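You operate a simulated robot arm through the tools that you are given. There is no shell and no other tool. Be economical: measure what you need, move in short steps, check, and stop when the job is done.

You run a simulated two-armed robot. Do the job below in one go: nothing can be reset, and whatever is moved stays where it is left.

TASK
The black or the yellow disc leaks; find which and sand its ring.
Fine: soap both chalk rings with the wiping block, then sand the ring that bubbles with the sanding block. Put both blocks back. Set down upright: wiping block, sanding block. A coat counts when it lies all over at full strength: go over it till it gets no stronger. What is to be rubbed or washed off counts as gone when no trace of it is left.

Only the result counts: the job must be done as asked and must still hold three seconds after the hand-in. Knocking over, shifting, dropping, spilling or breaking anything else fails it.

THE ROBOT
Two 7-joint arms with two-finger parallel grippers on one trunk, on a base that drives. Base frame: it is fixed to the floor where the robot stands at the start and does not move with it; the origin is under the middle of the robot, x ahead of it, y to its left, z up. Lengths are in mm, angles in degrees, forces in N, time in s.
The left shoulder is at the start at [58, 174, 1238], the right one opposite. With the tool pointing down near the work surface each hand reaches from about 100 to 320 mm from the robot's upright axis, wherever it stands, measured 20 degrees to its own side. Places, roughly: sanding block (6x5x5 cm) [400, 0, 800]; soap pad [800, -500, 1000]; wiping block (6x5x5 cm) [500, 0, 800]. Payload 3.6 kg a hand.
The TCP of each hand is the grasp point between the finger pads, 30 mm short of the fingertips. In the tool frame z runs along the fingers and y along their closing line. Largest opening 110 mm; finger width 20, thickness 10; the body of the gripper, 48 by 112 mm, starts 55 mm behind the TCP.
Orientation is that of the tool frame in the base frame, as [roll, pitch, yaw] about the fixed x, y, z axes, in that order (R = Rz(yaw) Ry(pitch) Rx(roll)). With the fingers straight down and closing along the base's y, the tool's x points along the base's -x, its y along +y and its z along -z.

THE INTERFACE
- The arms move only by the tool servo_tool. It takes "left_plan", "right_plan" or both (then of equal length, played together; a hand with none holds still); each is one flat list of numbers, 6 for each row, row after row: the shift along the base's x, y, z in mm, then the turn, a rotation vector about the base's x, y, z in degrees. In form: [x, y, z, rx, ry, rz, x, y, z, rx, ry, rz, ...]. A call has 1 to 20 rows; each row is the pose to reach, as a shift and turn from the pose commanded when the call began. "left_grip" and "right_grip" are, for a hand that has rows, the closure in counts, from 0 (fully open) to 255 (shut), set as the call begins (left out, the last holds). A row lasts 0.2 s, in which the tool goes at most 50 mm and 8.6 degrees; a call with a longer step from one row to the next is refused whole, and so is a gripper value outside its range. Where a pose cannot be reached the arm comes as near as it can. A force on the tool above 40 N (or 10 N above the force at the start of the call, whichever is more), or a blocked arm, ends the call early, and 0.2 s more pass. The fingers move at their own pace (about 153 mm/s each) and stop on an object; they squeeze with about 35 N. The grip force told is the motor's: it shows also when the fingers shut on nothing. Time passes only in rows, and 0.2 s behind the last, so rows that repeat a pose let the fingers close. It gives the time, the measured TCP pose, the force on the tool (base axes), the opening and the grip force at its end, in the units of the frame above (readings bear some noise), with the torque about the TCP (base axes, N m) and any sound that the robot's microphone picked up.
- Cameras (640 x 400 px; columns grow to the right, rows downward): "scene" is now at [149.9, -1.5, 1418]; the picture's right is [-0.02, -1.00, -0.00], its down [-0.52, 0.01, -0.85] and it looks along [0.85, -0.01, -0.52] (base axes); focal length 214 px, centre (320, 200). "left" rides on the left gripper at [72, -17, -103] in its tool frame; the picture's right is [0.23, 0.97, 0.00], its down [-0.76, 0.18, -0.62] and it looks along [-0.61, 0.14, 0.78] (tool axes); focal length 222 px, centre (320, 200). "right" rides on the right gripper at [72, 17, -103] in its tool frame; the picture's right is [-0.23, 0.97, 0.00], its down [-0.76, -0.18, -0.62] and it looks along [-0.61, -0.14, 0.78] (tool axes); focal length 222 px, centre (320, 200). There is no depth. A picture from a camera that has moved, and an enlarged one, comes with that camera's place and axes in the base frame and with its lens.
- grab_frame(camera): a new picture of that camera. No time passes.
- move_column(by): slides the trunk up (or, below 0, down) by that many mm; the arms and the scene camera ride with it, the base frame stays. It gives what a move gives, with no picture.
- steer(legs): drives the robot by 1 to 6 legs, each [ahead, left, turn to the left] in mm, mm and degrees, along the robot's own axes; the way and the turn of a leg run together, so that a leg with both is an arc; at most 1500 mm and 180 degrees a leg. The arms and the cameras ride along, it lands a little off, and it stops where it bumps. It gives what a move gives.
- pan_tilt(pan, tilt): turns the head with the scene camera to pan (to the left, within 86 degrees either way) and tilt (down, from -29 to 69), counted from straight ahead of the robot. It gives what a move gives.
- close_up(camera, box): a new picture of the part [left, top, right, bottom] of that camera's present view, enlarged. No time passes.
- job_done(): hands the job in; it is judged then, once.

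Work in short steps. Places have to be worked out from the pictures, the camera data and where the tool is seen: move nearer, look again, correct. Check each grasp and each placing, and mend what went wrong. You have 120 turns and 92 pictures in all, those below and enlarged ones among them. Open the grippers and draw the arms clear of the work before you hand the job in, unless the task says otherwise; then end with one line.

The tools are called after "Emit:" by a JSON object that holds its "op" and its "data". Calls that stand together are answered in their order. servo_tool: Moves the arms, as the interface text tells. Its arguments: {"type":"object","properties":{"left_plan":{"type":"array"},"left_grip":{"type":"number"},"right_plan":{"type":"array"},"right_grip":{"type":"number"}},"required":[]} The other tools are called the same way: move_column (by) slides the trunk up or down; steer (legs) drives the base; pan_tilt (pan, tilt) turns the head that bears the scene camera; grab_frame (camera) takes a picture; close_up (camera, box) takes an enlarged picture of a part of a camera's view; job_done () hands the job in.

At the start:

```text
clock: 0.0
left_tcp_pos: [463.1, 108.3, 1335.7]
left_ee_rot: [179.9, 0.0, -179.9]
left_contact_force: [0.2, -0.2, 0.8]
left_ft_torque: [0.01, 0.02, 0.0]
left_gripper_width: 110.0
left_finger_force: 0.1
right_tcp_pos: [319.9, -259.8, 1326.5]
right_ee_rot: [179.9, 0.0, 179.9]
right_contact_force: [0.3, -0.1, 0.2]
right_ft_torque: [-0.01, 0.01, -0.01]
right_gripper_width: 110.1
right_finger_force: 0.0
trunk travel left (down, up): [-353.0, 410.0]
robot x, y, heading: [-0.9, -1.1, 0.0]
head pan, tilt: [-0.9, 31.2]
```

scene: 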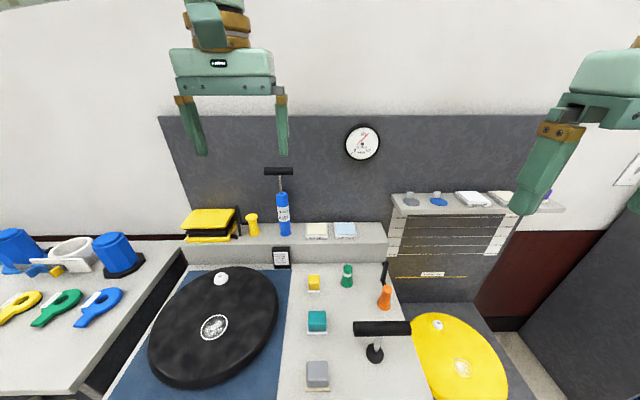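
right: 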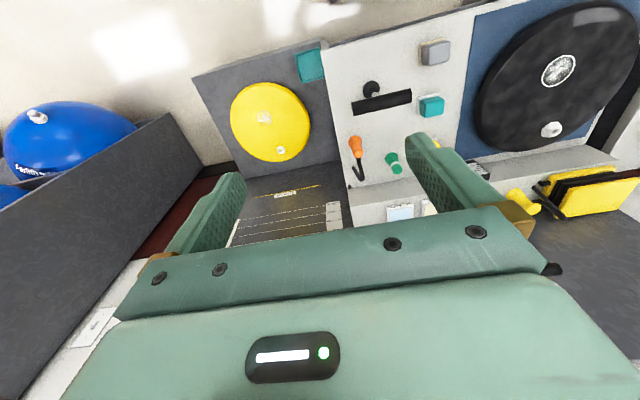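
left: 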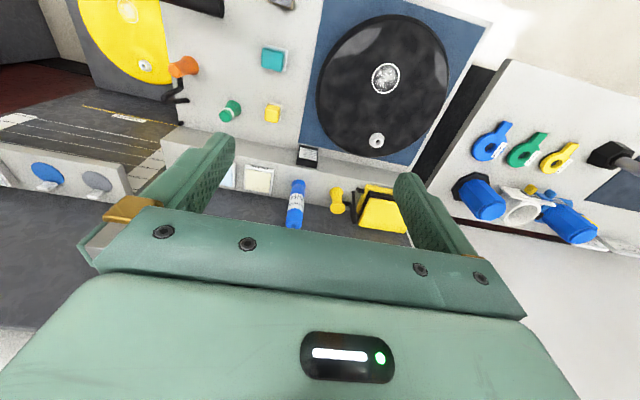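

I start with enlarged views of the work table to identify the blocks, the discs and the soap pad.

Emit:
{"op": "close_up", "data": {"camera": "scene", "box": [280, 200, 520, 400]}}

Emit:
{"op": "close_up", "data": {"camera": "scene", "box": [380, 170, 580, 295]}}

Emit:
{"op": "close_up", "data": {"camera": "scene", "box": [110, 200, 370, 400]}}

```text
2.00 times, centred on (400, 300) of scene
camera zoom: at [149.9, -1.5, 1418.0], right [-0.02, -1.0, 0.0], down [-0.52, 0.01, -0.85], along [0.85, -0.01, -0.52], focal length 429 px, centre (160, 0)
```

zoom: 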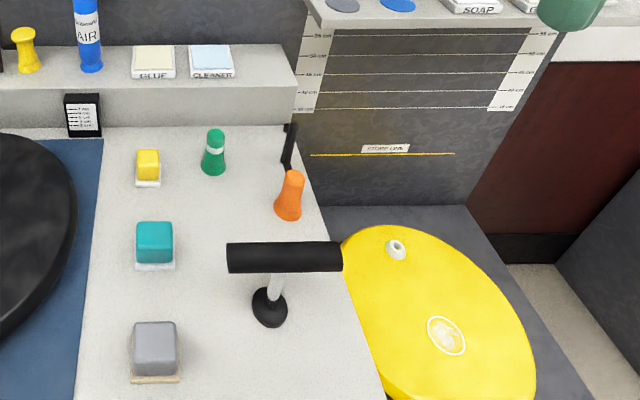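

```text
3.20 times, centred on (480, 232) of scene
camera zoom: at [149.9, -1.5, 1418.0], right [-0.02, -1.0, 0.0], down [-0.52, 0.01, -0.85], along [0.85, -0.01, -0.52], focal length 686 px, centre (-192, 96)
```

zoom: 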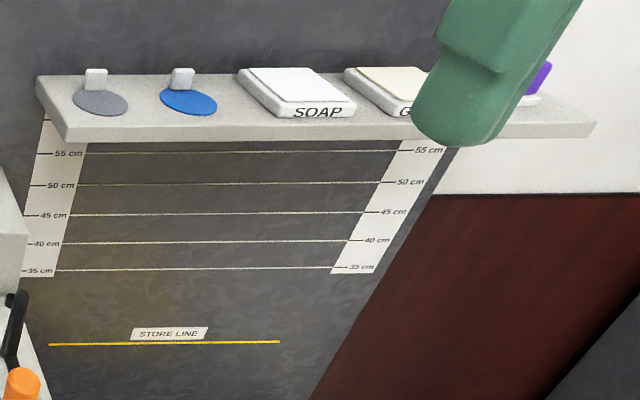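

```text
2.00 times, centred on (240, 300) of scene
camera zoom: at [149.9, -1.5, 1418.0], right [-0.02, -1.0, 0.0], down [-0.52, 0.01, -0.85], along [0.85, -0.01, -0.52], focal length 429 px, centre (480, 0)
```

zoom: 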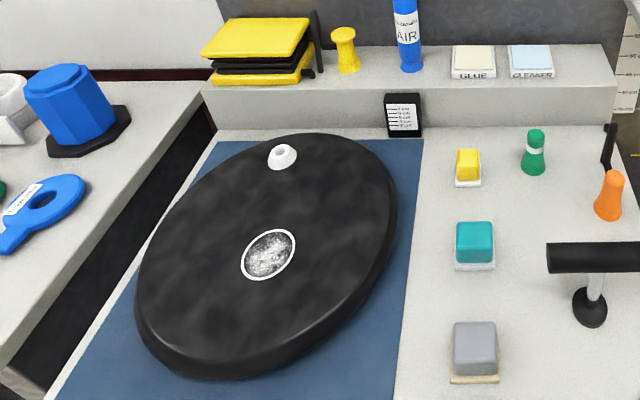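

Grey block (sanding) and teal block (wiping) stand ahead; rings on the black disc about [480,290] and the yellow disc about [370,-350]. I tilt the head down to see the table's front edge and the rings.

Emit:
{"op": "pan_tilt", "data": {"pan": -15, "tilt": 62}}

Emit:
{"op": "grab_frame", "data": {"camera": "scene"}}

```text
clock: 1.0
left_tcp_pos: [463.9, 108.7, 1336.3]
left_ee_rot: [-180.0, -0.1, 180.0]
left_contact_force: [-0.3, -0.4, -0.1]
left_ft_torque: [-0.03, 0.01, -0.01]
left_gripper_width: 110.0
left_finger_force: 0.0
right_tcp_pos: [319.4, -260.3, 1326.3]
right_ee_rot: [179.9, 0.0, 179.9]
right_contact_force: [0.3, 0.1, -0.2]
right_ft_torque: [-0.02, -0.02, 0.02]
right_gripper_width: 110.0
right_finger_force: 0.1
trunk travel left (down, up): [-353.0, 410.0]
robot x, y, heading: [-1.3, 1.3, -0.1]
head pan, tilt: [-15.0, 62.0]
```

```text
85 pictures are left
camera scene: at [122.1, -16.8, 1375.6], right [-0.26, -0.97, 0.0], down [-0.85, 0.23, -0.47], along [0.45, -0.12, -0.88], focal length 214 px, centre (320, 200)
```

scene: 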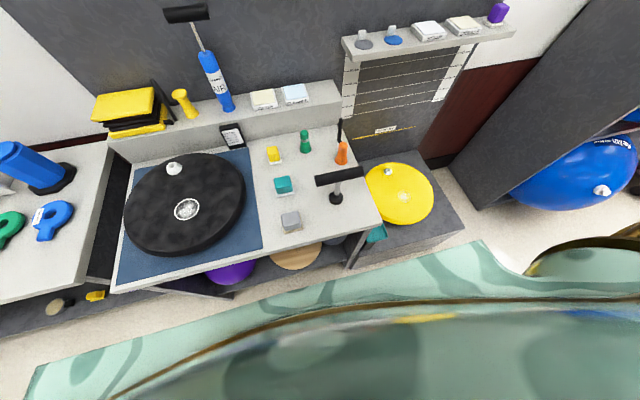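

The yellow disc stands on a lower stand. I enlarge this view to triangulate rings and blocks against the first one.

Emit:
{"op": "close_up", "data": {"camera": "scene", "box": [260, 120, 460, 245]}}

Emit:
{"op": "close_up", "data": {"camera": "scene", "box": [100, 130, 300, 255]}}

```text
3.20 times, centred on (360, 182) of scene
camera zoom: at [122.1, -16.8, 1375.6], right [-0.26, -0.97, 0.0], down [-0.85, 0.23, -0.47], along [0.45, -0.12, -0.88], focal length 686 px, centre (192, 256)
```

zoom: 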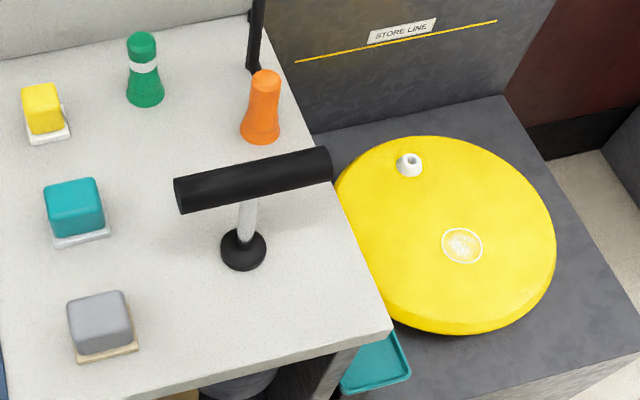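

```text
3.20 times, centred on (200, 192) of scene
camera zoom: at [122.1, -16.8, 1375.6], right [-0.26, -0.97, 0.0], down [-0.85, 0.23, -0.47], along [0.45, -0.12, -0.88], focal length 686 px, centre (704, 224)
```

zoom: 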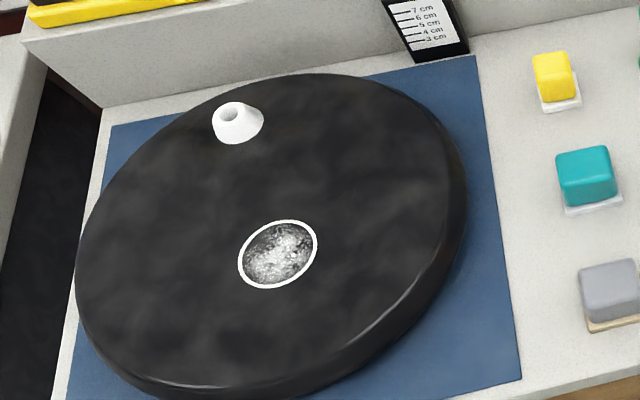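

Triangulation gives the black ring near [455,265,855] and the yellow ring near [505,-547,458] on a low stand. I drive ahead a bit to learn how close the base can get, watching for bumps.

Emit:
{"op": "pan_tilt", "data": {"pan": -60, "tilt": 60}}

Emit:
{"op": "grab_frame", "data": {"camera": "scene"}}

```text
clock: 2.1
left_tcp_pos: [463.0, 108.8, 1336.0]
left_ee_rot: [-180.0, 0.0, -180.0]
left_contact_force: [-0.3, -0.4, 0.0]
left_ft_torque: [-0.01, -0.01, -0.01]
left_gripper_width: 109.8
left_finger_force: 0.1
right_tcp_pos: [319.9, -259.7, 1326.2]
right_ee_rot: [179.9, 0.1, 179.8]
right_contact_force: [0.3, -0.2, -0.5]
right_ft_torque: [-0.01, 0.0, -0.02]
right_gripper_width: 109.8
right_finger_force: 0.1
trunk travel left (down, up): [-353.0, 410.0]
robot x, y, heading: [-2.6, -0.3, -0.1]
head pan, tilt: [-60.0, 60.0]
```

```text
82 pictures are left
camera scene: at [93.3, -57.8, 1377.8], right [-0.87, -0.5, 0.0], down [-0.43, 0.75, -0.5], along [0.25, -0.43, -0.87], focal length 214 px, centre (320, 200)
```

scene: 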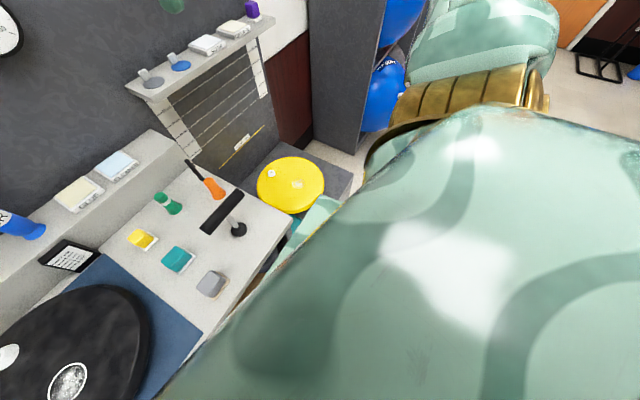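

The trunk hides the base here. I try a 150 mm drive ahead, arms being high and clear.

Emit:
{"op": "steer", "data": {"legs": [[150, 0, 0]]}}

Emit:
{"op": "pan_tilt", "data": {"pan": 0, "tilt": 65}}

Emit:
{"op": "grab_frame", "data": {"camera": "scene"}}

```text
clock: 3.2
left_tcp_pos: [545.8, 109.1, 1333.5]
left_ee_rot: [180.0, -0.3, -179.9]
left_contact_force: [-0.3, 0.0, 0.6]
left_ft_torque: [-0.01, 0.04, 0.03]
left_gripper_width: 110.1
left_finger_force: 0.0
right_tcp_pos: [401.5, -260.1, 1325.0]
right_ee_rot: [179.9, -0.3, 179.7]
right_contact_force: [0.1, 0.3, 0.2]
right_ft_torque: [0.0, 0.01, 0.01]
right_gripper_width: 110.3
right_finger_force: 0.1
trunk travel left (down, up): [-353.0, 410.0]
robot x, y, heading: [78.8, -1.4, -0.0]
head pan, tilt: [-60.0, 60.0]
stopped in leg 1: the robot was blocked; the commanded pose is now the measured one
```

```text
clock: 4.5
left_tcp_pos: [542.9, 107.8, 1335.0]
left_ee_rot: [-180.0, -0.1, -180.0]
left_contact_force: [-0.2, -0.1, 0.2]
left_ft_torque: [0.0, 0.0, 0.02]
left_gripper_width: 110.1
left_finger_force: 0.0
right_tcp_pos: [397.9, -259.7, 1326.3]
right_ee_rot: [179.9, -0.1, 179.7]
right_contact_force: [-0.6, 0.4, -0.3]
right_ft_torque: [0.0, -0.01, 0.02]
right_gripper_width: 110.2
right_finger_force: 0.1
trunk travel left (down, up): [-353.0, 410.0]
robot x, y, heading: [82.0, 1.7, -0.2]
head pan, tilt: [0.0, 65.0]
```

```text
81 pictures are left
camera scene: at [199.7, -0.3, 1372.3], right [0.0, -1.0, 0.0], down [-0.91, 0.0, -0.42], along [0.42, 0.0, -0.91], focal length 214 px, centre (320, 200)
```

scene: 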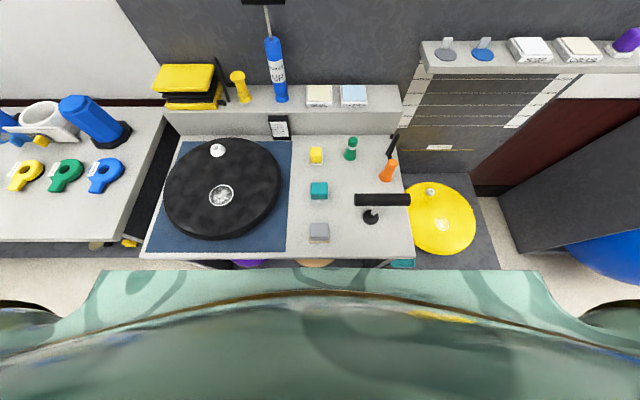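

The base bumps at x≈82, so reach must come from lowering the trunk. I back off 12 mm, and lower the column 180 mm, hands staying well above everything.

Emit:
{"op": "steer", "data": {"legs": [[-12, 0, 0]]}}

Emit:
{"op": "move_column", "data": {"by": -180}}

Emit:
{"op": "grab_frame", "data": {"camera": "right"}}

Emit:
{"op": "grab_frame", "data": {"camera": "left"}}

```text
clock: 5.3
left_tcp_pos: [531.2, 109.2, 1333.8]
left_ee_rot: [179.9, -0.3, -180.0]
left_contact_force: [0.1, 0.4, -0.1]
left_ft_torque: [0.02, 0.03, 0.03]
left_gripper_width: 110.0
left_finger_force: 0.0
right_tcp_pos: [388.0, -261.1, 1326.4]
right_ee_rot: [179.9, -0.1, 179.9]
right_contact_force: [0.0, 0.3, 0.2]
right_ft_torque: [0.01, -0.03, 0.0]
right_gripper_width: 109.8
right_finger_force: 0.0
trunk travel left (down, up): [-353.0, 410.0]
robot x, y, heading: [65.0, -2.0, -0.4]
head pan, tilt: [0.0, 65.0]
```

```text
clock: 7.3
left_tcp_pos: [529.0, 108.4, 1155.9]
left_ee_rot: [180.0, -0.1, 180.0]
left_contact_force: [0.3, 0.2, 0.4]
left_ft_torque: [0.01, -0.06, -0.02]
left_gripper_width: 109.8
left_finger_force: 0.0
right_tcp_pos: [385.9, -259.6, 1145.9]
right_ee_rot: [179.8, -0.1, 179.8]
right_contact_force: [0.1, -0.6, 0.5]
right_ft_torque: [0.03, 0.01, 0.01]
right_gripper_width: 109.9
right_finger_force: 0.0
trunk travel left (down, up): [-173.0, 590.0]
robot x, y, heading: [67.6, 1.7, -0.1]
head pan, tilt: [0.0, 65.0]
```

```text
80 pictures are left
camera right: at [313.8, -241.9, 1249.4], right [0.23, 0.97, 0.0], down [0.76, -0.18, 0.62], along [0.61, -0.14, -0.78], focal length 222 px, centre (320, 200)
```

right: 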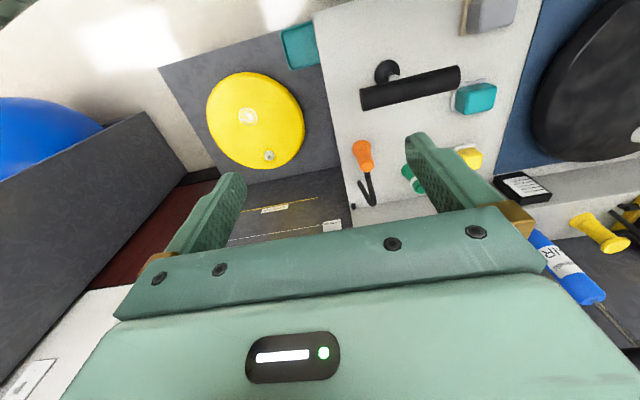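

```text
79 pictures are left
camera left: at [457.2, 91.6, 1257.7], right [-0.23, 0.97, 0.0], down [0.76, 0.18, 0.62], along [0.61, 0.14, -0.78], focal length 222 px, centre (320, 200)
```

left: 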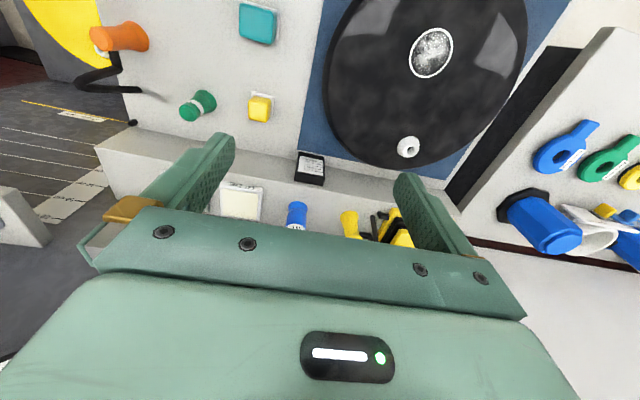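

Two-hand triangulation: teal block top ≈[477,0,838], grey ≈[357,-2,838], black ring ≈[453,263,852], yellow ring ≈[508,-547,450], T-handle bar at x≈419, y −80…−208, z≈900. I check how near the base can get in front of the soap shelf.

Emit:
{"op": "steer", "data": {"legs": [[0, -330, 0], [150, 0, 0]]}}

Emit:
{"op": "grab_frame", "data": {"camera": "scene"}}

```text
clock: 9.8
left_tcp_pos: [508.8, -205.4, 1154.5]
left_ee_rot: [-180.0, -0.1, -178.4]
left_contact_force: [0.1, 0.4, 0.2]
left_ft_torque: [-0.03, -0.01, 0.04]
left_gripper_width: 110.1
left_finger_force: 0.0
right_tcp_pos: [375.8, -578.4, 1146.5]
right_ee_rot: [-180.0, -0.1, -178.7]
right_contact_force: [-0.7, 0.3, -1.0]
right_ft_torque: [-0.04, -0.02, -0.01]
right_gripper_width: 110.0
right_finger_force: 0.1
trunk travel left (down, up): [-173.0, 590.0]
robot x, y, heading: [51.4, -325.3, 1.6]
head pan, tilt: [0.0, 65.0]
stopped in leg 2: the robot was blocked; the commanded pose is now the measured one
```

```text
78 pictures are left
camera scene: at [252.6, -321.5, 1186.9], right [0.03, -1.0, 0.0], down [-0.91, -0.02, -0.42], along [0.42, 0.01, -0.91], focal length 214 px, centre (320, 200)
```

scene: 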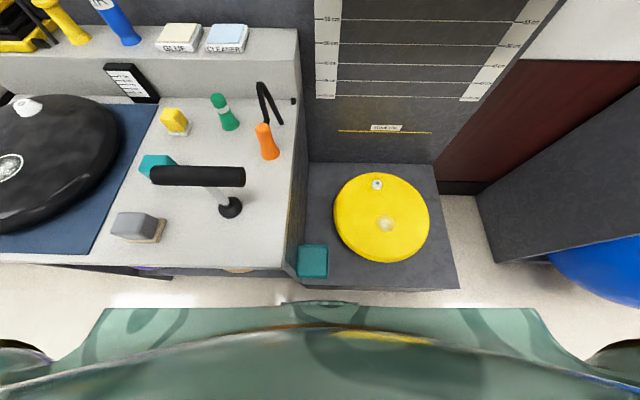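

The camera pose (x 252) disagrees with the odometry (51). I take a fresh reading to see which holds.

Emit:
{"op": "pan_tilt", "data": {"pan": 0, "tilt": 50}}

Emit:
{"op": "grab_frame", "data": {"camera": "right"}}

```text
clock: 10.6
left_tcp_pos: [509.8, -206.2, 1154.7]
left_ee_rot: [179.9, 0.0, -178.4]
left_contact_force: [-0.1, 0.3, 0.5]
left_ft_torque: [0.01, 0.01, 0.01]
left_gripper_width: 110.1
left_finger_force: 0.0
right_tcp_pos: [375.3, -579.1, 1145.9]
right_ee_rot: [180.0, -0.1, -178.7]
right_contact_force: [-0.1, -1.3, -0.5]
right_ft_torque: [0.01, -0.01, 0.0]
right_gripper_width: 110.0
right_finger_force: 0.1
trunk travel left (down, up): [-173.0, 590.0]
robot x, y, heading: [50.4, -324.8, 1.6]
head pan, tilt: [0.0, 50.0]
```

```text
77 pictures are left
camera right: at [303.4, -562.5, 1249.1], right [0.2, 0.98, 0.0], down [0.77, -0.16, 0.62], along [0.61, -0.13, -0.78], focal length 222 px, centre (320, 200)
```

right: 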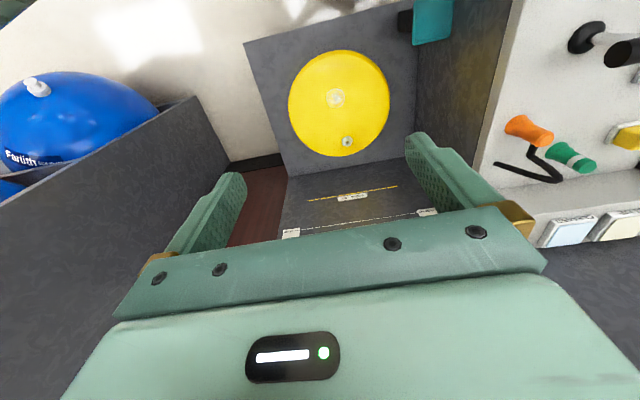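

Hand cameras and TCP agree with each other, so those are trusted. I test the right hand's reach towards the soap pad (about [800,-530]) at a safe height.

Emit:
{"op": "servo_tool", "data": {"right_plan": [45, 5, 0, 0, 0, 0, 90, 10, 0, 0, 0, 0, 135, 15, 0, 0, 0, 0, 180, 20, 0, 0, 0, 0, 225, 25, 0, 0, 0, 0, 270, 30, 0, 0, 0, 0, 310, 35, 0, 0, 0, 0, 350, 40, 0, 0, 0, 0]}}

Emit:
{"op": "grab_frame", "data": {"camera": "right"}}

```text
clock: 12.4
left_tcp_pos: [507.8, -207.6, 1156.0]
left_ee_rot: [179.9, -0.1, -178.4]
left_contact_force: [-1.6, -0.1, -0.6]
left_ft_torque: [-0.03, -0.03, 0.02]
left_gripper_width: 110.3
left_finger_force: 0.1
right_tcp_pos: [604.9, -521.3, 1071.6]
right_ee_rot: [179.9, 0.0, -178.6]
right_contact_force: [0.0, -0.4, 0.6]
right_ft_torque: [0.05, -0.03, -0.01]
right_gripper_width: 110.2
right_finger_force: 0.1
right hand out of reach, approached as far as the arm can: row 2, 3, 4, 5, 6, 7, 8
trunk travel left (down, up): [-173.0, 590.0]
robot x, y, heading: [50.7, -327.4, 1.4]
head pan, tilt: [0.0, 50.0]
```

```text
76 pictures are left
camera right: at [532.5, -506.4, 1174.2], right [0.2, 0.98, 0.0], down [0.77, -0.16, 0.62], along [0.61, -0.13, -0.78], focal length 222 px, centre (320, 200)
```

right: 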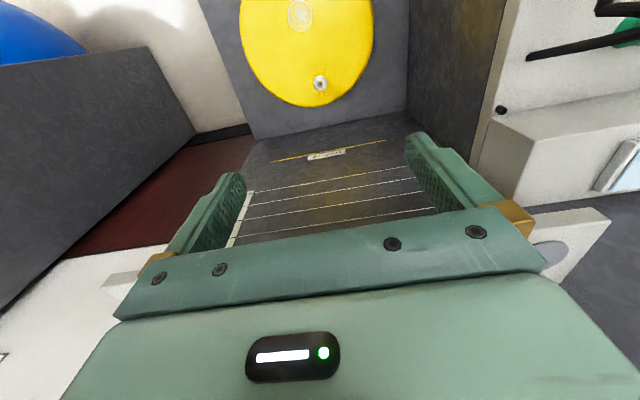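

Tool-down reach ends near x≈605 here; the pad is at about [810,-565,1020]. I raise the column 200 mm and pitch the tool forward 60° to learn whether a pitched hand reaches it.

Emit:
{"op": "move_column", "data": {"by": 200}}

Emit:
{"op": "servo_tool", "data": {"right_plan": [-20, 0, 0, 0, -8, 0, -20, 0, 0, 0, -16, 0, -20, 0, 0, 0, -24, 0, -20, 0, 0, 0, -32, 0, -10, 0, -5, 0, -40, 0, 10, 0, -5, 0, -48, 0, 30, 0, -5, 0, -56, 0, 60, 0, -5, 0, -60, 0, 60, 0, -5, 0, -60, 0]}}

```text
clock: 14.5
left_tcp_pos: [508.1, -205.6, 1356.6]
left_ee_rot: [-179.7, 0.3, -177.9]
left_contact_force: [0.3, 0.7, 0.3]
left_ft_torque: [0.0, 0.0, 0.0]
left_gripper_width: 110.2
left_finger_force: 0.1
right_tcp_pos: [528.4, -525.8, 1353.9]
right_ee_rot: [179.9, 10.9, -178.8]
right_contact_force: [-0.3, -0.3, 0.5]
right_ft_torque: [0.02, -0.01, 0.02]
right_gripper_width: 109.9
right_finger_force: 0.0
trunk travel left (down, up): [-373.0, 390.0]
robot x, y, heading: [49.5, -324.8, 1.6]
head pan, tilt: [0.0, 50.0]
```

```text
clock: 16.5
left_tcp_pos: [507.9, -204.2, 1357.7]
left_ee_rot: [-179.7, 0.3, -178.1]
left_contact_force: [-0.6, -0.2, -0.3]
left_ft_torque: [-0.01, 0.01, 0.03]
left_gripper_width: 109.7
left_finger_force: 0.1
right_tcp_pos: [586.6, -525.3, 1351.0]
right_ee_rot: [-176.8, 71.0, -176.3]
right_contact_force: [0.4, -0.3, 0.7]
right_ft_torque: [-0.01, 0.03, 0.04]
right_gripper_width: 110.2
right_finger_force: 0.0
trunk travel left (down, up): [-373.0, 390.0]
robot x, y, heading: [56.4, -329.1, 1.3]
head pan, tilt: [0.0, 50.0]
```

Pitched 71° works. I extend forward toward x≈810 at z≈1150 to test.

Emit:
{"op": "servo_tool", "data": {"right_plan": [35, -6, -30, 0, 0, 0, 70, -12, -60, 0, 0, 0, 105, -18, -90, 0, 0, 0, 140, -24, -120, 0, 0, 0, 175, -30, -150, 0, 0, 0, 205, -36, -180, 0, 0, 0, 225, -40, -200, 0, 0, 0, 225, -40, -200, 0, 0, 0]}}

Emit:
{"op": "grab_frame", "data": {"camera": "right"}}

Emit:
{"op": "grab_frame", "data": {"camera": "scene"}}

```text
clock: 18.2
left_tcp_pos: [493.2, -204.2, 1362.3]
left_ee_rot: [-179.6, 0.8, -178.2]
left_contact_force: [-0.3, 0.1, -1.0]
left_ft_torque: [0.01, -0.01, -0.01]
left_gripper_width: 109.7
left_finger_force: 0.0
right_tcp_pos: [797.9, -569.3, 1169.0]
right_ee_rot: [-176.8, 71.6, -175.8]
right_contact_force: [-54.7, 8.0, 16.6]
right_ft_torque: [-1.4, -0.62, -2.79]
right_gripper_width: 105.7
right_finger_force: 0.1
right hand out of reach, approached as far as the arm can: row 6, 7, 8
trunk travel left (down, up): [-373.0, 390.0]
robot x, y, heading: [48.9, -326.0, 1.3]
head pan, tilt: [0.0, 50.0]
stopped in row 8 (right hand): the force on the tool passed its limit at 58 N (the readings are from after the stop); the commanded pose is now the measured one
```

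```text
75 pictures are left
camera right: at [677.9, -553.3, 1130.9], right [0.05, 0.98, 0.2], down [-0.35, -0.17, 0.92], along [0.94, -0.12, 0.33], focal length 222 px, centre (320, 200)
```

right: 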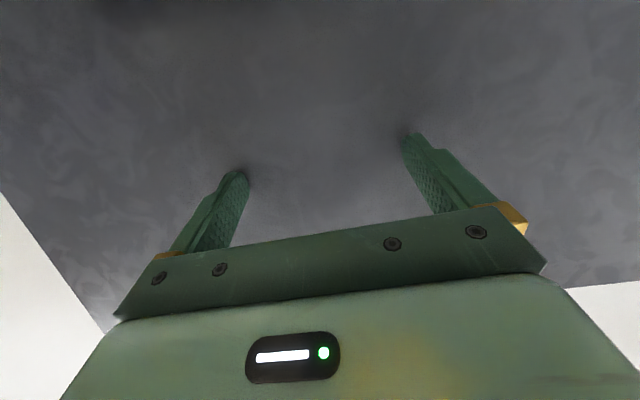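

```text
74 pictures are left
camera scene: at [164.1, -322.2, 1412.2], right [0.02, -1.0, 0.0], down [-0.76, -0.02, -0.65], along [0.65, 0.01, -0.76], focal length 214 px, centre (320, 200)
```

scene: 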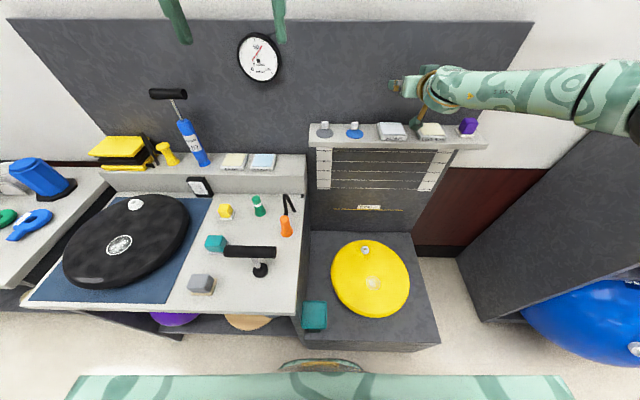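

The fingertips touched the back panel (x≈826); nothing else moved. So the soap pad is nearer: three views agree on about [755,-520,1052]. I retract, reduce pitch to about 45° and try hovering over the pad.

Emit:
{"op": "servo_tool", "data": {"right_plan": [-45, 5, 10, 0, 0, 0, -90, 10, 20, 0, 0, 0, -135, 20, 30, 0, 6, 0, -180, 30, 30, 0, 13, 0, -180, 40, 30, 0, 20, 0, -180, 50, 20, 0, 26, 0, -140, 50, 10, 0, 26, 0, -100, 50, 0, 0, 26, 0, -60, 50, -10, 0, 26, 0, -60, 50, -10, 0, 26, 0]}}

Emit:
{"op": "grab_frame", "data": {"camera": "right"}}

```text
clock: 20.4
left_tcp_pos: [505.9, -207.4, 1357.0]
left_ee_rot: [-179.8, 0.4, -178.0]
left_contact_force: [-0.7, -0.9, -0.1]
left_ft_torque: [0.03, -0.01, 0.0]
left_gripper_width: 110.0
left_finger_force: 0.0
right_tcp_pos: [753.4, -522.3, 1149.1]
right_ee_rot: [-179.5, 45.1, -178.2]
right_contact_force: [-0.1, -0.8, -0.6]
right_ft_torque: [-0.01, 0.01, 0.0]
right_gripper_width: 110.0
right_finger_force: 0.2
right hand out of reach, approached as far as the arm can: row 1, 2
trunk travel left (down, up): [-373.0, 390.0]
robot x, y, heading: [46.5, -326.3, 1.9]
head pan, tilt: [0.0, 50.0]
```

```text
73 pictures are left
camera right: at [628.2, -506.1, 1169.4], right [0.14, 0.98, 0.15], down [0.1, -0.17, 0.98], along [0.99, -0.12, -0.12], focal length 222 px, centre (320, 200)
```

right: 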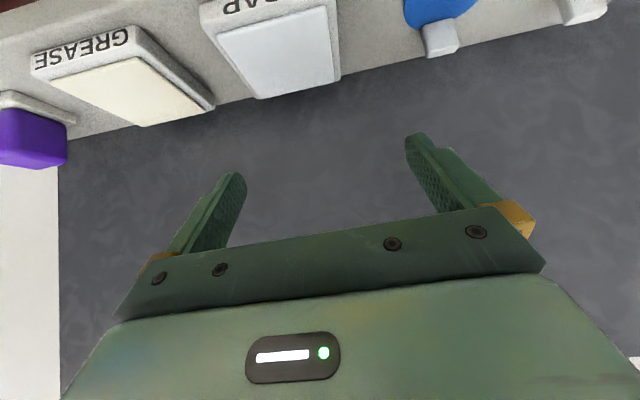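

The 45° pitched hand hovers right above the soap pad, whose top centre I judge at [765,-530,1050]. So I'll grip the wiping block pitched 45°. Retract, drive left to stand opposite the blocks.

Emit:
{"op": "servo_tool", "data": {"right_plan": [-45, 0, 10, 0, 0, 0, -90, 0, 20, 0, 0, 0, -135, 0, 30, 0, 0, 0, -180, 0, 30, 0, 0, 0, -225, 0, 30, 0, 0, 0, -260, 0, 30, 0, 0, 0]}}

Emit:
{"op": "steer", "data": {"legs": [[0, 0, -1.8], [0, 445, 0]]}}

Emit:
{"op": "move_column", "data": {"by": -150}}

Emit:
{"op": "grab_frame", "data": {"camera": "right"}}

```text
clock: 21.9
left_tcp_pos: [505.2, -206.6, 1358.1]
left_ee_rot: [-179.7, 0.4, -178.0]
left_contact_force: [0.0, -0.9, 0.3]
left_ft_torque: [0.01, 0.04, 0.01]
left_gripper_width: 109.9
left_finger_force: 0.0
right_tcp_pos: [490.9, -521.0, 1178.2]
right_ee_rot: [-179.4, 45.1, -178.4]
right_contact_force: [0.1, 0.6, -0.5]
right_ft_torque: [0.0, 0.0, -0.02]
right_gripper_width: 110.3
right_finger_force: 0.1
trunk travel left (down, up): [-373.0, 390.0]
robot x, y, heading: [49.4, -329.2, 1.6]
head pan, tilt: [0.0, 50.0]
```

```text
clock: 24.9
left_tcp_pos: [512.7, 219.9, 1357.0]
left_ee_rot: [-179.7, 0.3, -179.8]
left_contact_force: [0.2, -0.3, 0.0]
left_ft_torque: [0.0, -0.01, 0.0]
left_gripper_width: 110.0
left_finger_force: 0.1
right_tcp_pos: [489.2, -91.5, 1178.1]
right_ee_rot: [-179.5, 45.0, 180.0]
right_contact_force: [0.6, -0.5, 0.4]
right_ft_torque: [0.01, -0.01, 0.0]
right_gripper_width: 110.0
right_finger_force: 0.0
trunk travel left (down, up): [-373.0, 390.0]
robot x, y, heading: [51.9, 113.2, -0.7]
head pan, tilt: [0.0, 50.0]
```

```text
clock: 26.6
left_tcp_pos: [513.0, 221.0, 1207.6]
left_ee_rot: [-179.6, 0.4, -179.8]
left_contact_force: [-0.5, 0.5, 0.2]
left_ft_torque: [0.0, 0.01, 0.01]
left_gripper_width: 110.2
left_finger_force: 0.1
right_tcp_pos: [511.1, -94.4, 995.0]
right_ee_rot: [-179.5, 40.2, 180.0]
right_contact_force: [-0.7, 0.3, 0.3]
right_ft_torque: [0.0, 0.01, 0.05]
right_gripper_width: 110.1
right_finger_force: 0.0
trunk travel left (down, up): [-223.0, 540.0]
robot x, y, heading: [55.0, 108.2, -0.5]
head pan, tilt: [0.0, 50.0]
```

```text
72 pictures are left
camera right: at [388.8, -74.3, 1026.2], right [0.18, 0.97, 0.14], down [0.18, -0.17, 0.97], along [0.97, -0.15, -0.21], focal length 222 px, centre (320, 200)
```

right: 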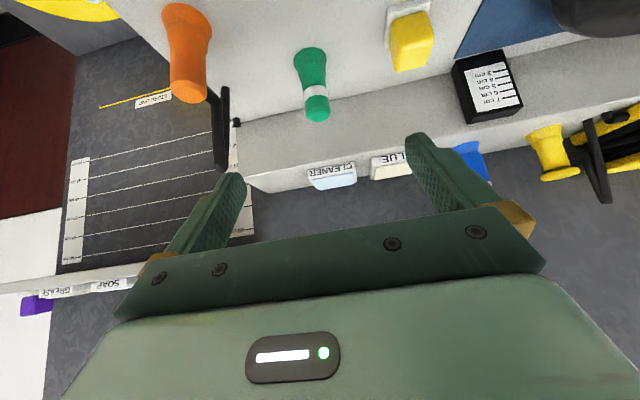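

The column move also shifted the right hand somewhat (pitch now 40°). I check block positions again with the scene and left cameras from here.

Emit:
{"op": "grab_frame", "data": {"camera": "left"}}

Emit:
{"op": "grab_frame", "data": {"camera": "scene"}}

```text
71 pictures are left
camera left: at [439.0, 203.6, 1309.7], right [-0.23, 0.97, -0.01], down [0.76, 0.18, 0.63], along [0.61, 0.14, -0.78], focal length 222 px, centre (320, 200)
```

left: 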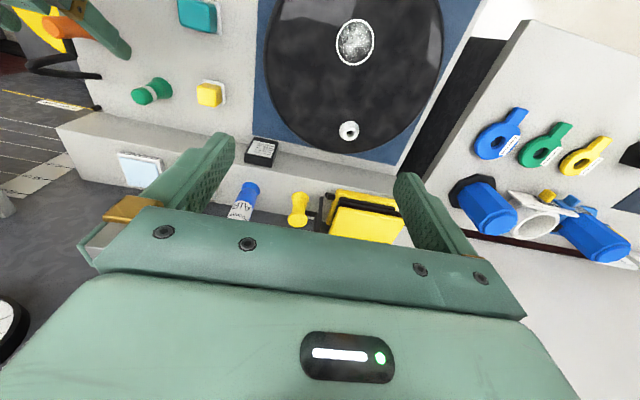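

```text
70 pictures are left
camera scene: at [242.9, 112.0, 1257.5], right [-0.01, -1.0, 0.0], down [-0.77, 0.0, -0.64], along [0.64, 0.0, -0.77], focal length 214 px, centre (320, 200)
```

scene: 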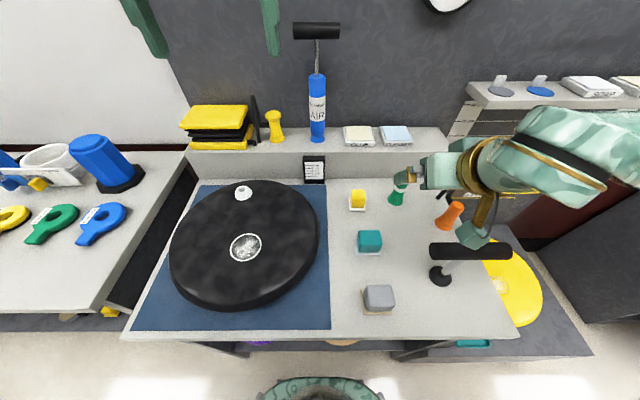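

Emit:
{"op": "close_up", "data": {"camera": "scene", "box": [330, 180, 490, 320]}}

```text
2.86 times, centred on (410, 250) of scene
camera zoom: at [242.9, 112.0, 1257.5], right [-0.01, -1.0, 0.0], down [-0.77, 0.0, -0.64], along [0.64, 0.0, -0.77], focal length 613 px, centre (63, 57)
```

zoom: 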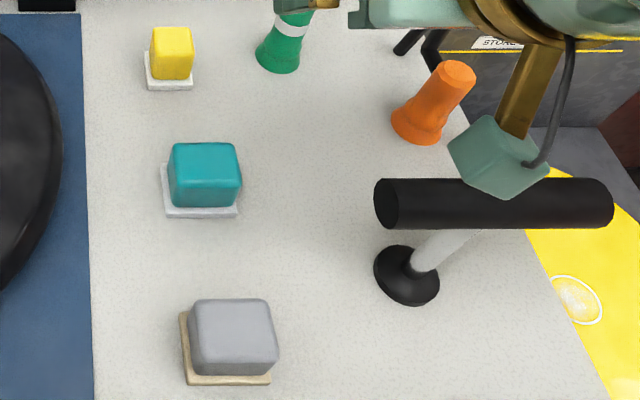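

The hand camera hangs 125 mm behind the TCP when pitched, so a 45° grip would hit the grey block; I'll grip at about 20° pitch instead, and turn the robot later for more reach. Teal centre ≈[485,-2]; I bring the hand above it at z≈960.

Emit:
{"op": "servo_tool", "data": {"right_plan": [-6, 20, 5, 0, 7, 0, -13, 50, 5, 0, 14, 0, -20, 80, 0, 0, 20, 0, -26, 92, -20, 0, 20, 0, -26, 92, -40, 0, 20, 0, -26, 92, -40, 0, 20, 0]}}

Emit:
{"op": "grab_frame", "data": {"camera": "right"}}

Emit:
{"op": "grab_frame", "data": {"camera": "scene"}}

```text
clock: 28.0
left_tcp_pos: [512.8, 219.5, 1207.6]
left_ee_rot: [-179.7, 0.4, -179.9]
left_contact_force: [0.2, 0.5, 0.0]
left_ft_torque: [0.01, 0.01, -0.05]
left_gripper_width: 110.1
left_finger_force: 0.0
right_tcp_pos: [484.2, -0.4, 953.3]
right_ee_rot: [-179.4, 20.0, 179.8]
right_contact_force: [-0.3, 0.3, 0.7]
right_ft_torque: [0.02, -0.01, 0.01]
right_gripper_width: 109.8
right_finger_force: 0.1
trunk travel left (down, up): [-223.0, 540.0]
robot x, y, heading: [52.2, 111.7, -0.3]
head pan, tilt: [0.0, 50.0]
```

```text
68 pictures are left
camera right: at [380.6, 19.2, 1025.4], right [0.22, 0.97, 0.07], down [0.5, -0.17, 0.85], along [0.84, -0.15, -0.53], focal length 222 px, centre (320, 200)
```

right: 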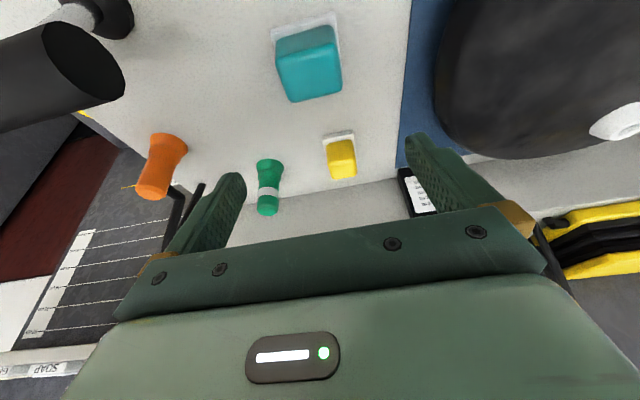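

```text
67 pictures are left
camera scene: at [243.5, 112.1, 1257.2], right [-0.01, -1.0, 0.0], down [-0.77, 0.0, -0.64], along [0.64, 0.0, -0.77], focal length 214 px, centre (320, 200)
```

scene: 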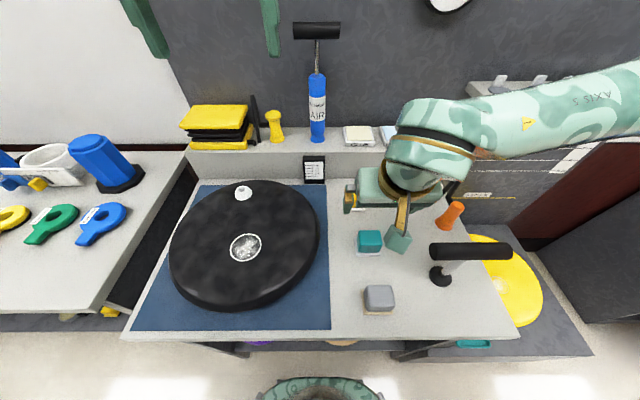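

The teal block sits at ≈[484,1]; the hand is centred over it. I descend to TCP z≈828 in steps, staying open.

Emit:
{"op": "servo_tool", "data": {"right_plan": [0, 1, -40, 0, 0, 0, 0, 1, -75, 0, 0, 0, 0, 1, -100, 0, 0, 0, 0, 1, -115, 0, 0, 0, 0, 1, -125, 0, 0, 0, 0, 1, -125, 0, 0, 0]}}

Emit:
{"op": "grab_frame", "data": {"camera": "right"}}

Emit:
{"op": "close_up", "data": {"camera": "scene", "box": [320, 160, 500, 320]}}

```text
clock: 29.4
left_tcp_pos: [511.0, 219.1, 1208.6]
left_ee_rot: [-179.6, 0.5, -179.7]
left_contact_force: [-0.4, -0.1, 0.0]
left_ft_torque: [0.03, 0.0, -0.04]
left_gripper_width: 110.0
left_finger_force: 0.1
right_tcp_pos: [483.7, 2.2, 832.3]
right_ee_rot: [-179.7, 20.5, 179.9]
right_contact_force: [0.2, -3.4, 31.5]
right_ft_torque: [1.71, -0.06, 0.06]
right_gripper_width: 108.0
right_finger_force: 0.0
trunk travel left (down, up): [-223.0, 540.0]
robot x, y, heading: [47.5, 112.4, -0.3]
head pan, tilt: [0.0, 50.0]
```

```text
66 pictures are left
camera right: at [380.4, 20.6, 902.4], right [0.22, 0.97, 0.07], down [0.49, -0.18, 0.85], along [0.84, -0.15, -0.52], focal length 222 px, centre (320, 200)
```

right: 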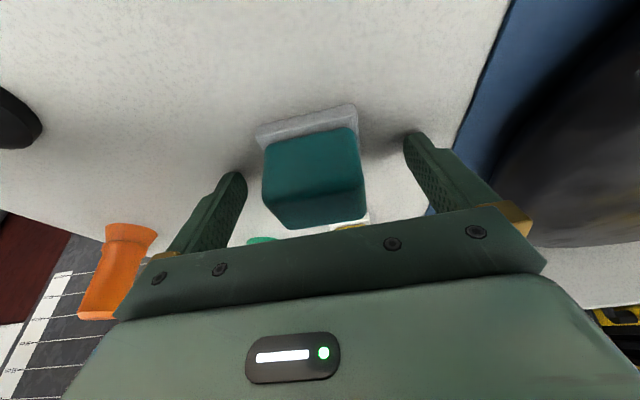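

```text
2.50 times, centred on (410, 240) of scene
camera zoom: at [241.1, 112.0, 1258.1], right [-0.01, -1.0, 0.0], down [-0.77, 0.0, -0.64], along [0.64, 0.0, -0.77], focal length 536 px, centre (95, 100)
```

zoom: 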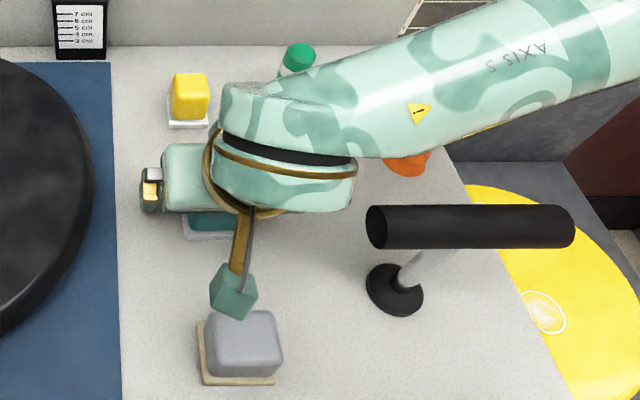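

Force shows the +y fingertip touching the mat at about z 800, so the table is a bit higher than thought. I lift to TCP z≈845, shift 3 mm, and close on the block.

Emit:
{"op": "servo_tool", "data": {"right_plan": [0, -3, 17, 0, 0, 0, 0, -3, 17, 0, 0, 0]}}

Emit:
{"op": "servo_tool", "data": {"right_plan": [0, 0, 0, 0, 0, 0, 0, 0, 0, 0, 0, 0, 0, 0, 0, 0, 0, 0, 0, 0, 0, 0, 0, 0], "right_grip": 255}}

Emit:
{"op": "grab_frame", "data": {"camera": "right"}}

```text
clock: 30.0
left_tcp_pos: [512.9, 221.0, 1206.9]
left_ee_rot: [-179.7, 0.3, -179.8]
left_contact_force: [-0.7, -0.5, 0.5]
left_ft_torque: [-0.01, 0.0, -0.01]
left_gripper_width: 110.4
left_finger_force: 0.1
right_tcp_pos: [483.9, -3.0, 845.9]
right_ee_rot: [-179.5, 19.9, -180.0]
right_contact_force: [0.6, -0.3, 0.5]
right_ft_torque: [0.04, -0.01, 0.0]
right_gripper_width: 109.8
right_finger_force: 0.0
trunk travel left (down, up): [-223.0, 540.0]
robot x, y, heading: [52.8, 114.2, -0.2]
head pan, tilt: [0.0, 50.0]
```

```text
clock: 31.0
left_tcp_pos: [512.2, 220.5, 1207.5]
left_ee_rot: [-179.6, 0.3, -179.9]
left_contact_force: [0.0, -0.2, 0.2]
left_ft_torque: [-0.01, 0.0, 0.01]
left_gripper_width: 110.1
left_finger_force: 0.0
right_tcp_pos: [483.8, -3.2, 845.7]
right_ee_rot: [-179.4, 20.1, 179.9]
right_contact_force: [0.4, -0.5, 0.2]
right_ft_torque: [-0.01, -0.02, 0.01]
right_gripper_width: 49.3
right_finger_force: 34.6
trunk travel left (down, up): [-223.0, 540.0]
robot x, y, heading: [50.0, 111.7, -0.3]
head pan, tilt: [0.0, 50.0]
```

```text
64 pictures are left
camera right: at [381.0, 16.0, 917.3], right [0.22, 0.97, 0.07], down [0.5, -0.17, 0.85], along [0.84, -0.15, -0.53], focal length 222 px, centre (320, 200)
```

right: 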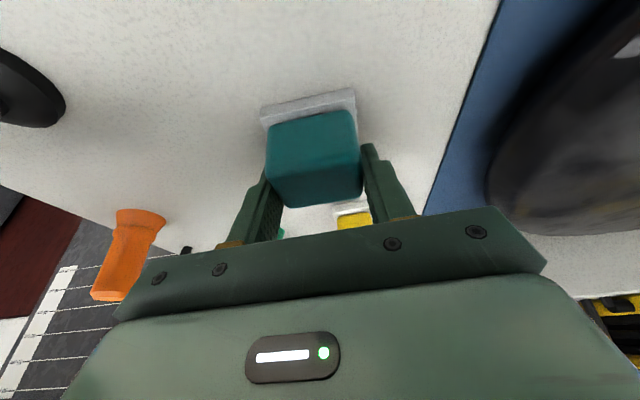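

Gripped, 49 mm wide. I lift straight up 150 mm and check whether the white plate stays behind.

Emit:
{"op": "servo_tool", "data": {"right_plan": [0, 0, 15, 0, 0, 0, 0, 0, 50, 0, 0, 0, 0, 0, 95, 0, 0, 0, 0, 0, 140, 0, 0, 0, 0, 0, 150, 0, 0, 0]}}

Emit:
{"op": "grab_frame", "data": {"camera": "right"}}

Emit:
{"op": "close_up", "data": {"camera": "scene", "box": [320, 160, 500, 320]}}

```text
clock: 32.2
left_tcp_pos: [513.3, 221.1, 1205.6]
left_ee_rot: [-179.7, 0.3, -179.9]
left_contact_force: [-0.1, 0.4, 0.0]
left_ft_torque: [-0.01, 0.01, 0.0]
left_gripper_width: 109.9
left_finger_force: 0.1
right_tcp_pos: [487.7, -3.5, 993.8]
right_ee_rot: [-179.5, 19.9, 179.8]
right_contact_force: [0.1, -0.8, -1.0]
right_ft_torque: [-0.01, 0.01, -0.01]
right_gripper_width: 49.5
right_finger_force: 35.6
trunk travel left (down, up): [-223.0, 540.0]
robot x, y, heading: [51.0, 116.2, -0.4]
head pan, tilt: [0.0, 50.0]
```

```text
63 pictures are left
camera right: at [383.4, 14.9, 1065.7], right [0.22, 0.97, 0.07], down [0.5, -0.17, 0.85], along [0.84, -0.15, -0.53], focal length 222 px, centre (320, 200)
```

right: 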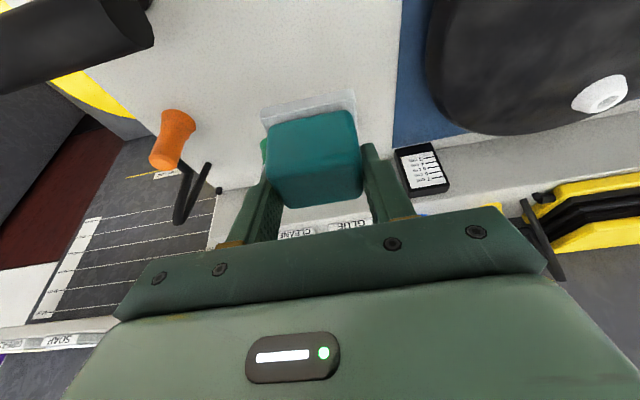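

```text
2.50 times, centred on (410, 240) of scene
camera zoom: at [243.9, 112.0, 1257.1], right [-0.01, -1.0, 0.0], down [-0.77, 0.0, -0.64], along [0.64, 0.0, -0.77], focal length 536 px, centre (95, 100)
```

zoom: 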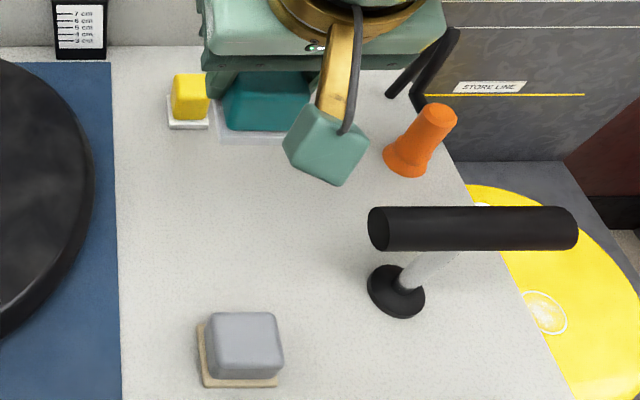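

The white plate is the block's own pad and came along; pad bottom is about 48 mm below the TCP. I raise the column, then drive right and turn left 45° to bring the right shoulder toward the soap shelf.

Emit:
{"op": "move_column", "data": {"by": 170}}

Emit:
{"op": "steer", "data": {"legs": [[-30, 0, 0], [0, -545, 0], [0, 0, 45]]}}

Emit:
{"op": "grab_frame", "data": {"camera": "right"}}

```text
clock: 34.2
left_tcp_pos: [510.8, 221.0, 1379.8]
left_ee_rot: [-179.5, 0.7, -179.6]
left_contact_force: [-0.1, -0.4, -0.9]
left_ft_torque: [-0.01, -0.03, 0.02]
left_gripper_width: 110.0
left_finger_force: 0.0
right_tcp_pos: [486.1, -3.3, 1166.6]
right_ee_rot: [-179.5, 20.0, 179.8]
right_contact_force: [-0.2, -0.1, -0.2]
right_ft_torque: [0.01, 0.0, -0.03]
right_gripper_width: 49.5
right_finger_force: 35.1
trunk travel left (down, up): [-393.0, 370.0]
robot x, y, heading: [51.0, 112.4, -0.2]
head pan, tilt: [0.0, 50.0]
```

```text
clock: 39.8
left_tcp_pos: [270.1, -35.3, 1379.2]
left_ee_rot: [-179.5, 0.9, -134.8]
left_contact_force: [0.2, 0.2, 0.6]
left_ft_torque: [-0.02, -0.01, 0.03]
left_gripper_width: 110.3
left_finger_force: 0.1
right_tcp_pos: [409.1, -212.6, 1165.3]
right_ee_rot: [-179.5, 20.1, -135.4]
right_contact_force: [-0.6, -0.1, -0.5]
right_ft_torque: [-0.02, -0.01, 0.02]
right_gripper_width: 49.5
right_finger_force: 35.5
trunk travel left (down, up): [-393.0, 370.0]
robot x, y, heading: [17.5, -436.4, 44.6]
head pan, tilt: [0.0, 50.0]
```

```text
61 pictures are left
camera right: at [323.2, -270.7, 1237.5], right [-0.53, 0.84, 0.07], down [0.48, 0.23, 0.85], along [0.7, 0.48, -0.53], focal length 222 px, centre (320, 200)
```

right: 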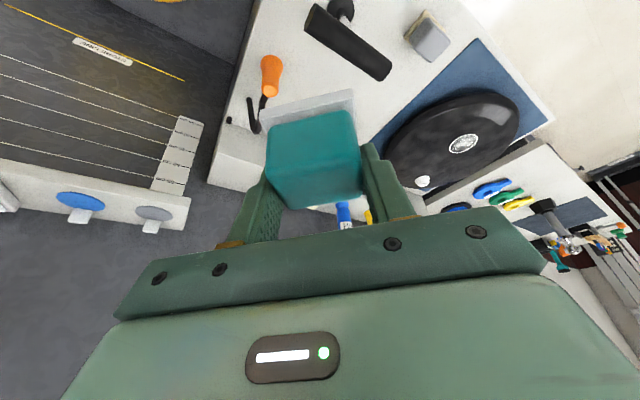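

Turned cleanly. Now I swing the right hand in front of the shelf, yawing back to face it, then approach above the soap pad at z≈1165.

Emit:
{"op": "servo_tool", "data": {"right_plan": [25, -40, 0, 0, 0, -7, 50, -80, 0, 0, 0, -14, 75, -120, 0, 0, 0, -21, 100, -160, 0, 0, 0, -28, 125, -200, 0, 0, 0, -35, 150, -240, 0, 0, 0, -42, 175, -280, 0, 0, 0, -45, 200, -315, 0, 0, 0, -45, 245, -316, 0, 0, 0, -45, 290, -316, 0, 0, 0, -45, 325, -316, 0, 0, 0, -45, 343, -316, 0, 0, 0, -45, 343, -316, 0, 0, 0, -45]}}

Emit:
{"op": "grab_frame", "data": {"camera": "right"}}

```text
clock: 42.6
left_tcp_pos: [268.8, -34.8, 1381.5]
left_ee_rot: [-179.4, 0.9, -134.8]
left_contact_force: [0.3, -0.1, -0.1]
left_ft_torque: [0.0, 0.01, 0.01]
left_gripper_width: 109.9
left_finger_force: 0.0
right_tcp_pos: [751.0, -528.4, 1164.8]
right_ee_rot: [-179.4, 20.0, 179.7]
right_contact_force: [-0.3, 0.4, -0.6]
right_ft_torque: [0.02, 0.0, -0.02]
right_gripper_width: 49.3
right_finger_force: 34.5
trunk travel left (down, up): [-393.0, 370.0]
robot x, y, heading: [18.0, -436.2, 44.3]
head pan, tilt: [0.0, 50.0]
```

```text
60 pictures are left
camera right: at [648.1, -509.5, 1236.5], right [0.22, 0.97, 0.07], down [0.5, -0.17, 0.85], along [0.84, -0.15, -0.53], focal length 222 px, centre (320, 200)
```

right: 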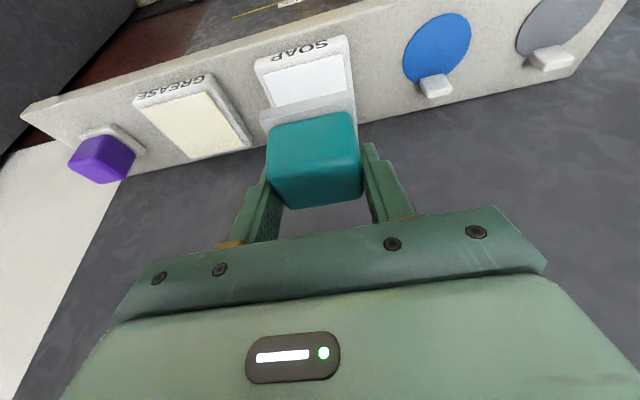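

The pad spans x 737–803, centre ≈[770,-530]. I centre the block above it and descend gently to contact.

Emit:
{"op": "servo_tool", "data": {"right_plan": [10, -1, 0, 0, 0, 0, 17, -1, -20, 0, 0, 0, 17, -1, -40, 0, 0, 0, 17, -1, -52, 0, 0, 0, 17, -1, -56, 0, 0, 0, 17, -1, -60, 0, 0, 0, 17, -1, -63, 0, 0, 0]}}

Emit:
{"op": "grab_frame", "data": {"camera": "right"}}

```text
clock: 44.2
left_tcp_pos: [269.4, -34.5, 1380.1]
left_ee_rot: [-179.4, 0.9, -134.8]
left_contact_force: [-0.1, -0.3, -0.7]
left_ft_torque: [0.0, -0.01, -0.01]
left_gripper_width: 109.8
left_finger_force: 0.0
right_tcp_pos: [769.8, -529.4, 1101.8]
right_ee_rot: [-179.4, 19.9, 179.8]
right_contact_force: [0.6, 0.0, -1.1]
right_ft_torque: [-0.01, -0.03, -0.02]
right_gripper_width: 49.0
right_finger_force: 35.0
trunk travel left (down, up): [-393.0, 370.0]
robot x, y, heading: [20.8, -432.7, 44.7]
head pan, tilt: [0.0, 50.0]
```

```text
59 pictures are left
camera right: at [666.3, -509.6, 1173.6], right [0.22, 0.97, 0.07], down [0.5, -0.17, 0.85], along [0.84, -0.15, -0.53], focal length 222 px, centre (320, 200)
```

right: 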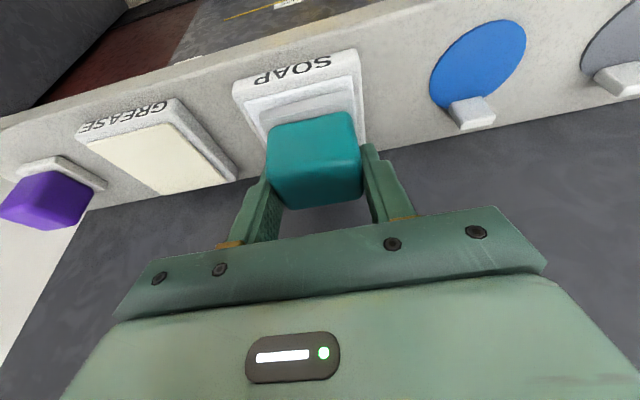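

Still just above. I shift 3 mm to −y and continue down in 2 mm steps until contact.

Emit:
{"op": "servo_tool", "data": {"right_plan": [0, -3, -2, 0, 0, 0, 0, -3, -4, 0, 0, 0, 0, -3, -6, 0, 0, 0, 0, -3, -8, 0, 0, 0, 0, -3, -10, 0, 0, 0]}}

```text
clock: 45.4
left_tcp_pos: [267.9, -35.2, 1379.6]
left_ee_rot: [-179.5, 0.9, -134.8]
left_contact_force: [0.9, -0.2, -0.5]
left_ft_torque: [0.0, 0.02, 0.01]
left_gripper_width: 109.9
left_finger_force: 0.1
right_tcp_pos: [768.7, -531.9, 1096.1]
right_ee_rot: [-179.6, 20.3, 179.6]
right_contact_force: [4.4, 1.7, 15.6]
right_ft_torque: [0.45, 0.22, -0.1]
right_gripper_width: 49.4
right_finger_force: 35.3
trunk travel left (down, up): [-393.0, 370.0]
robot x, y, heading: [21.4, -434.7, 44.7]
head pan, tilt: [0.0, 50.0]
```

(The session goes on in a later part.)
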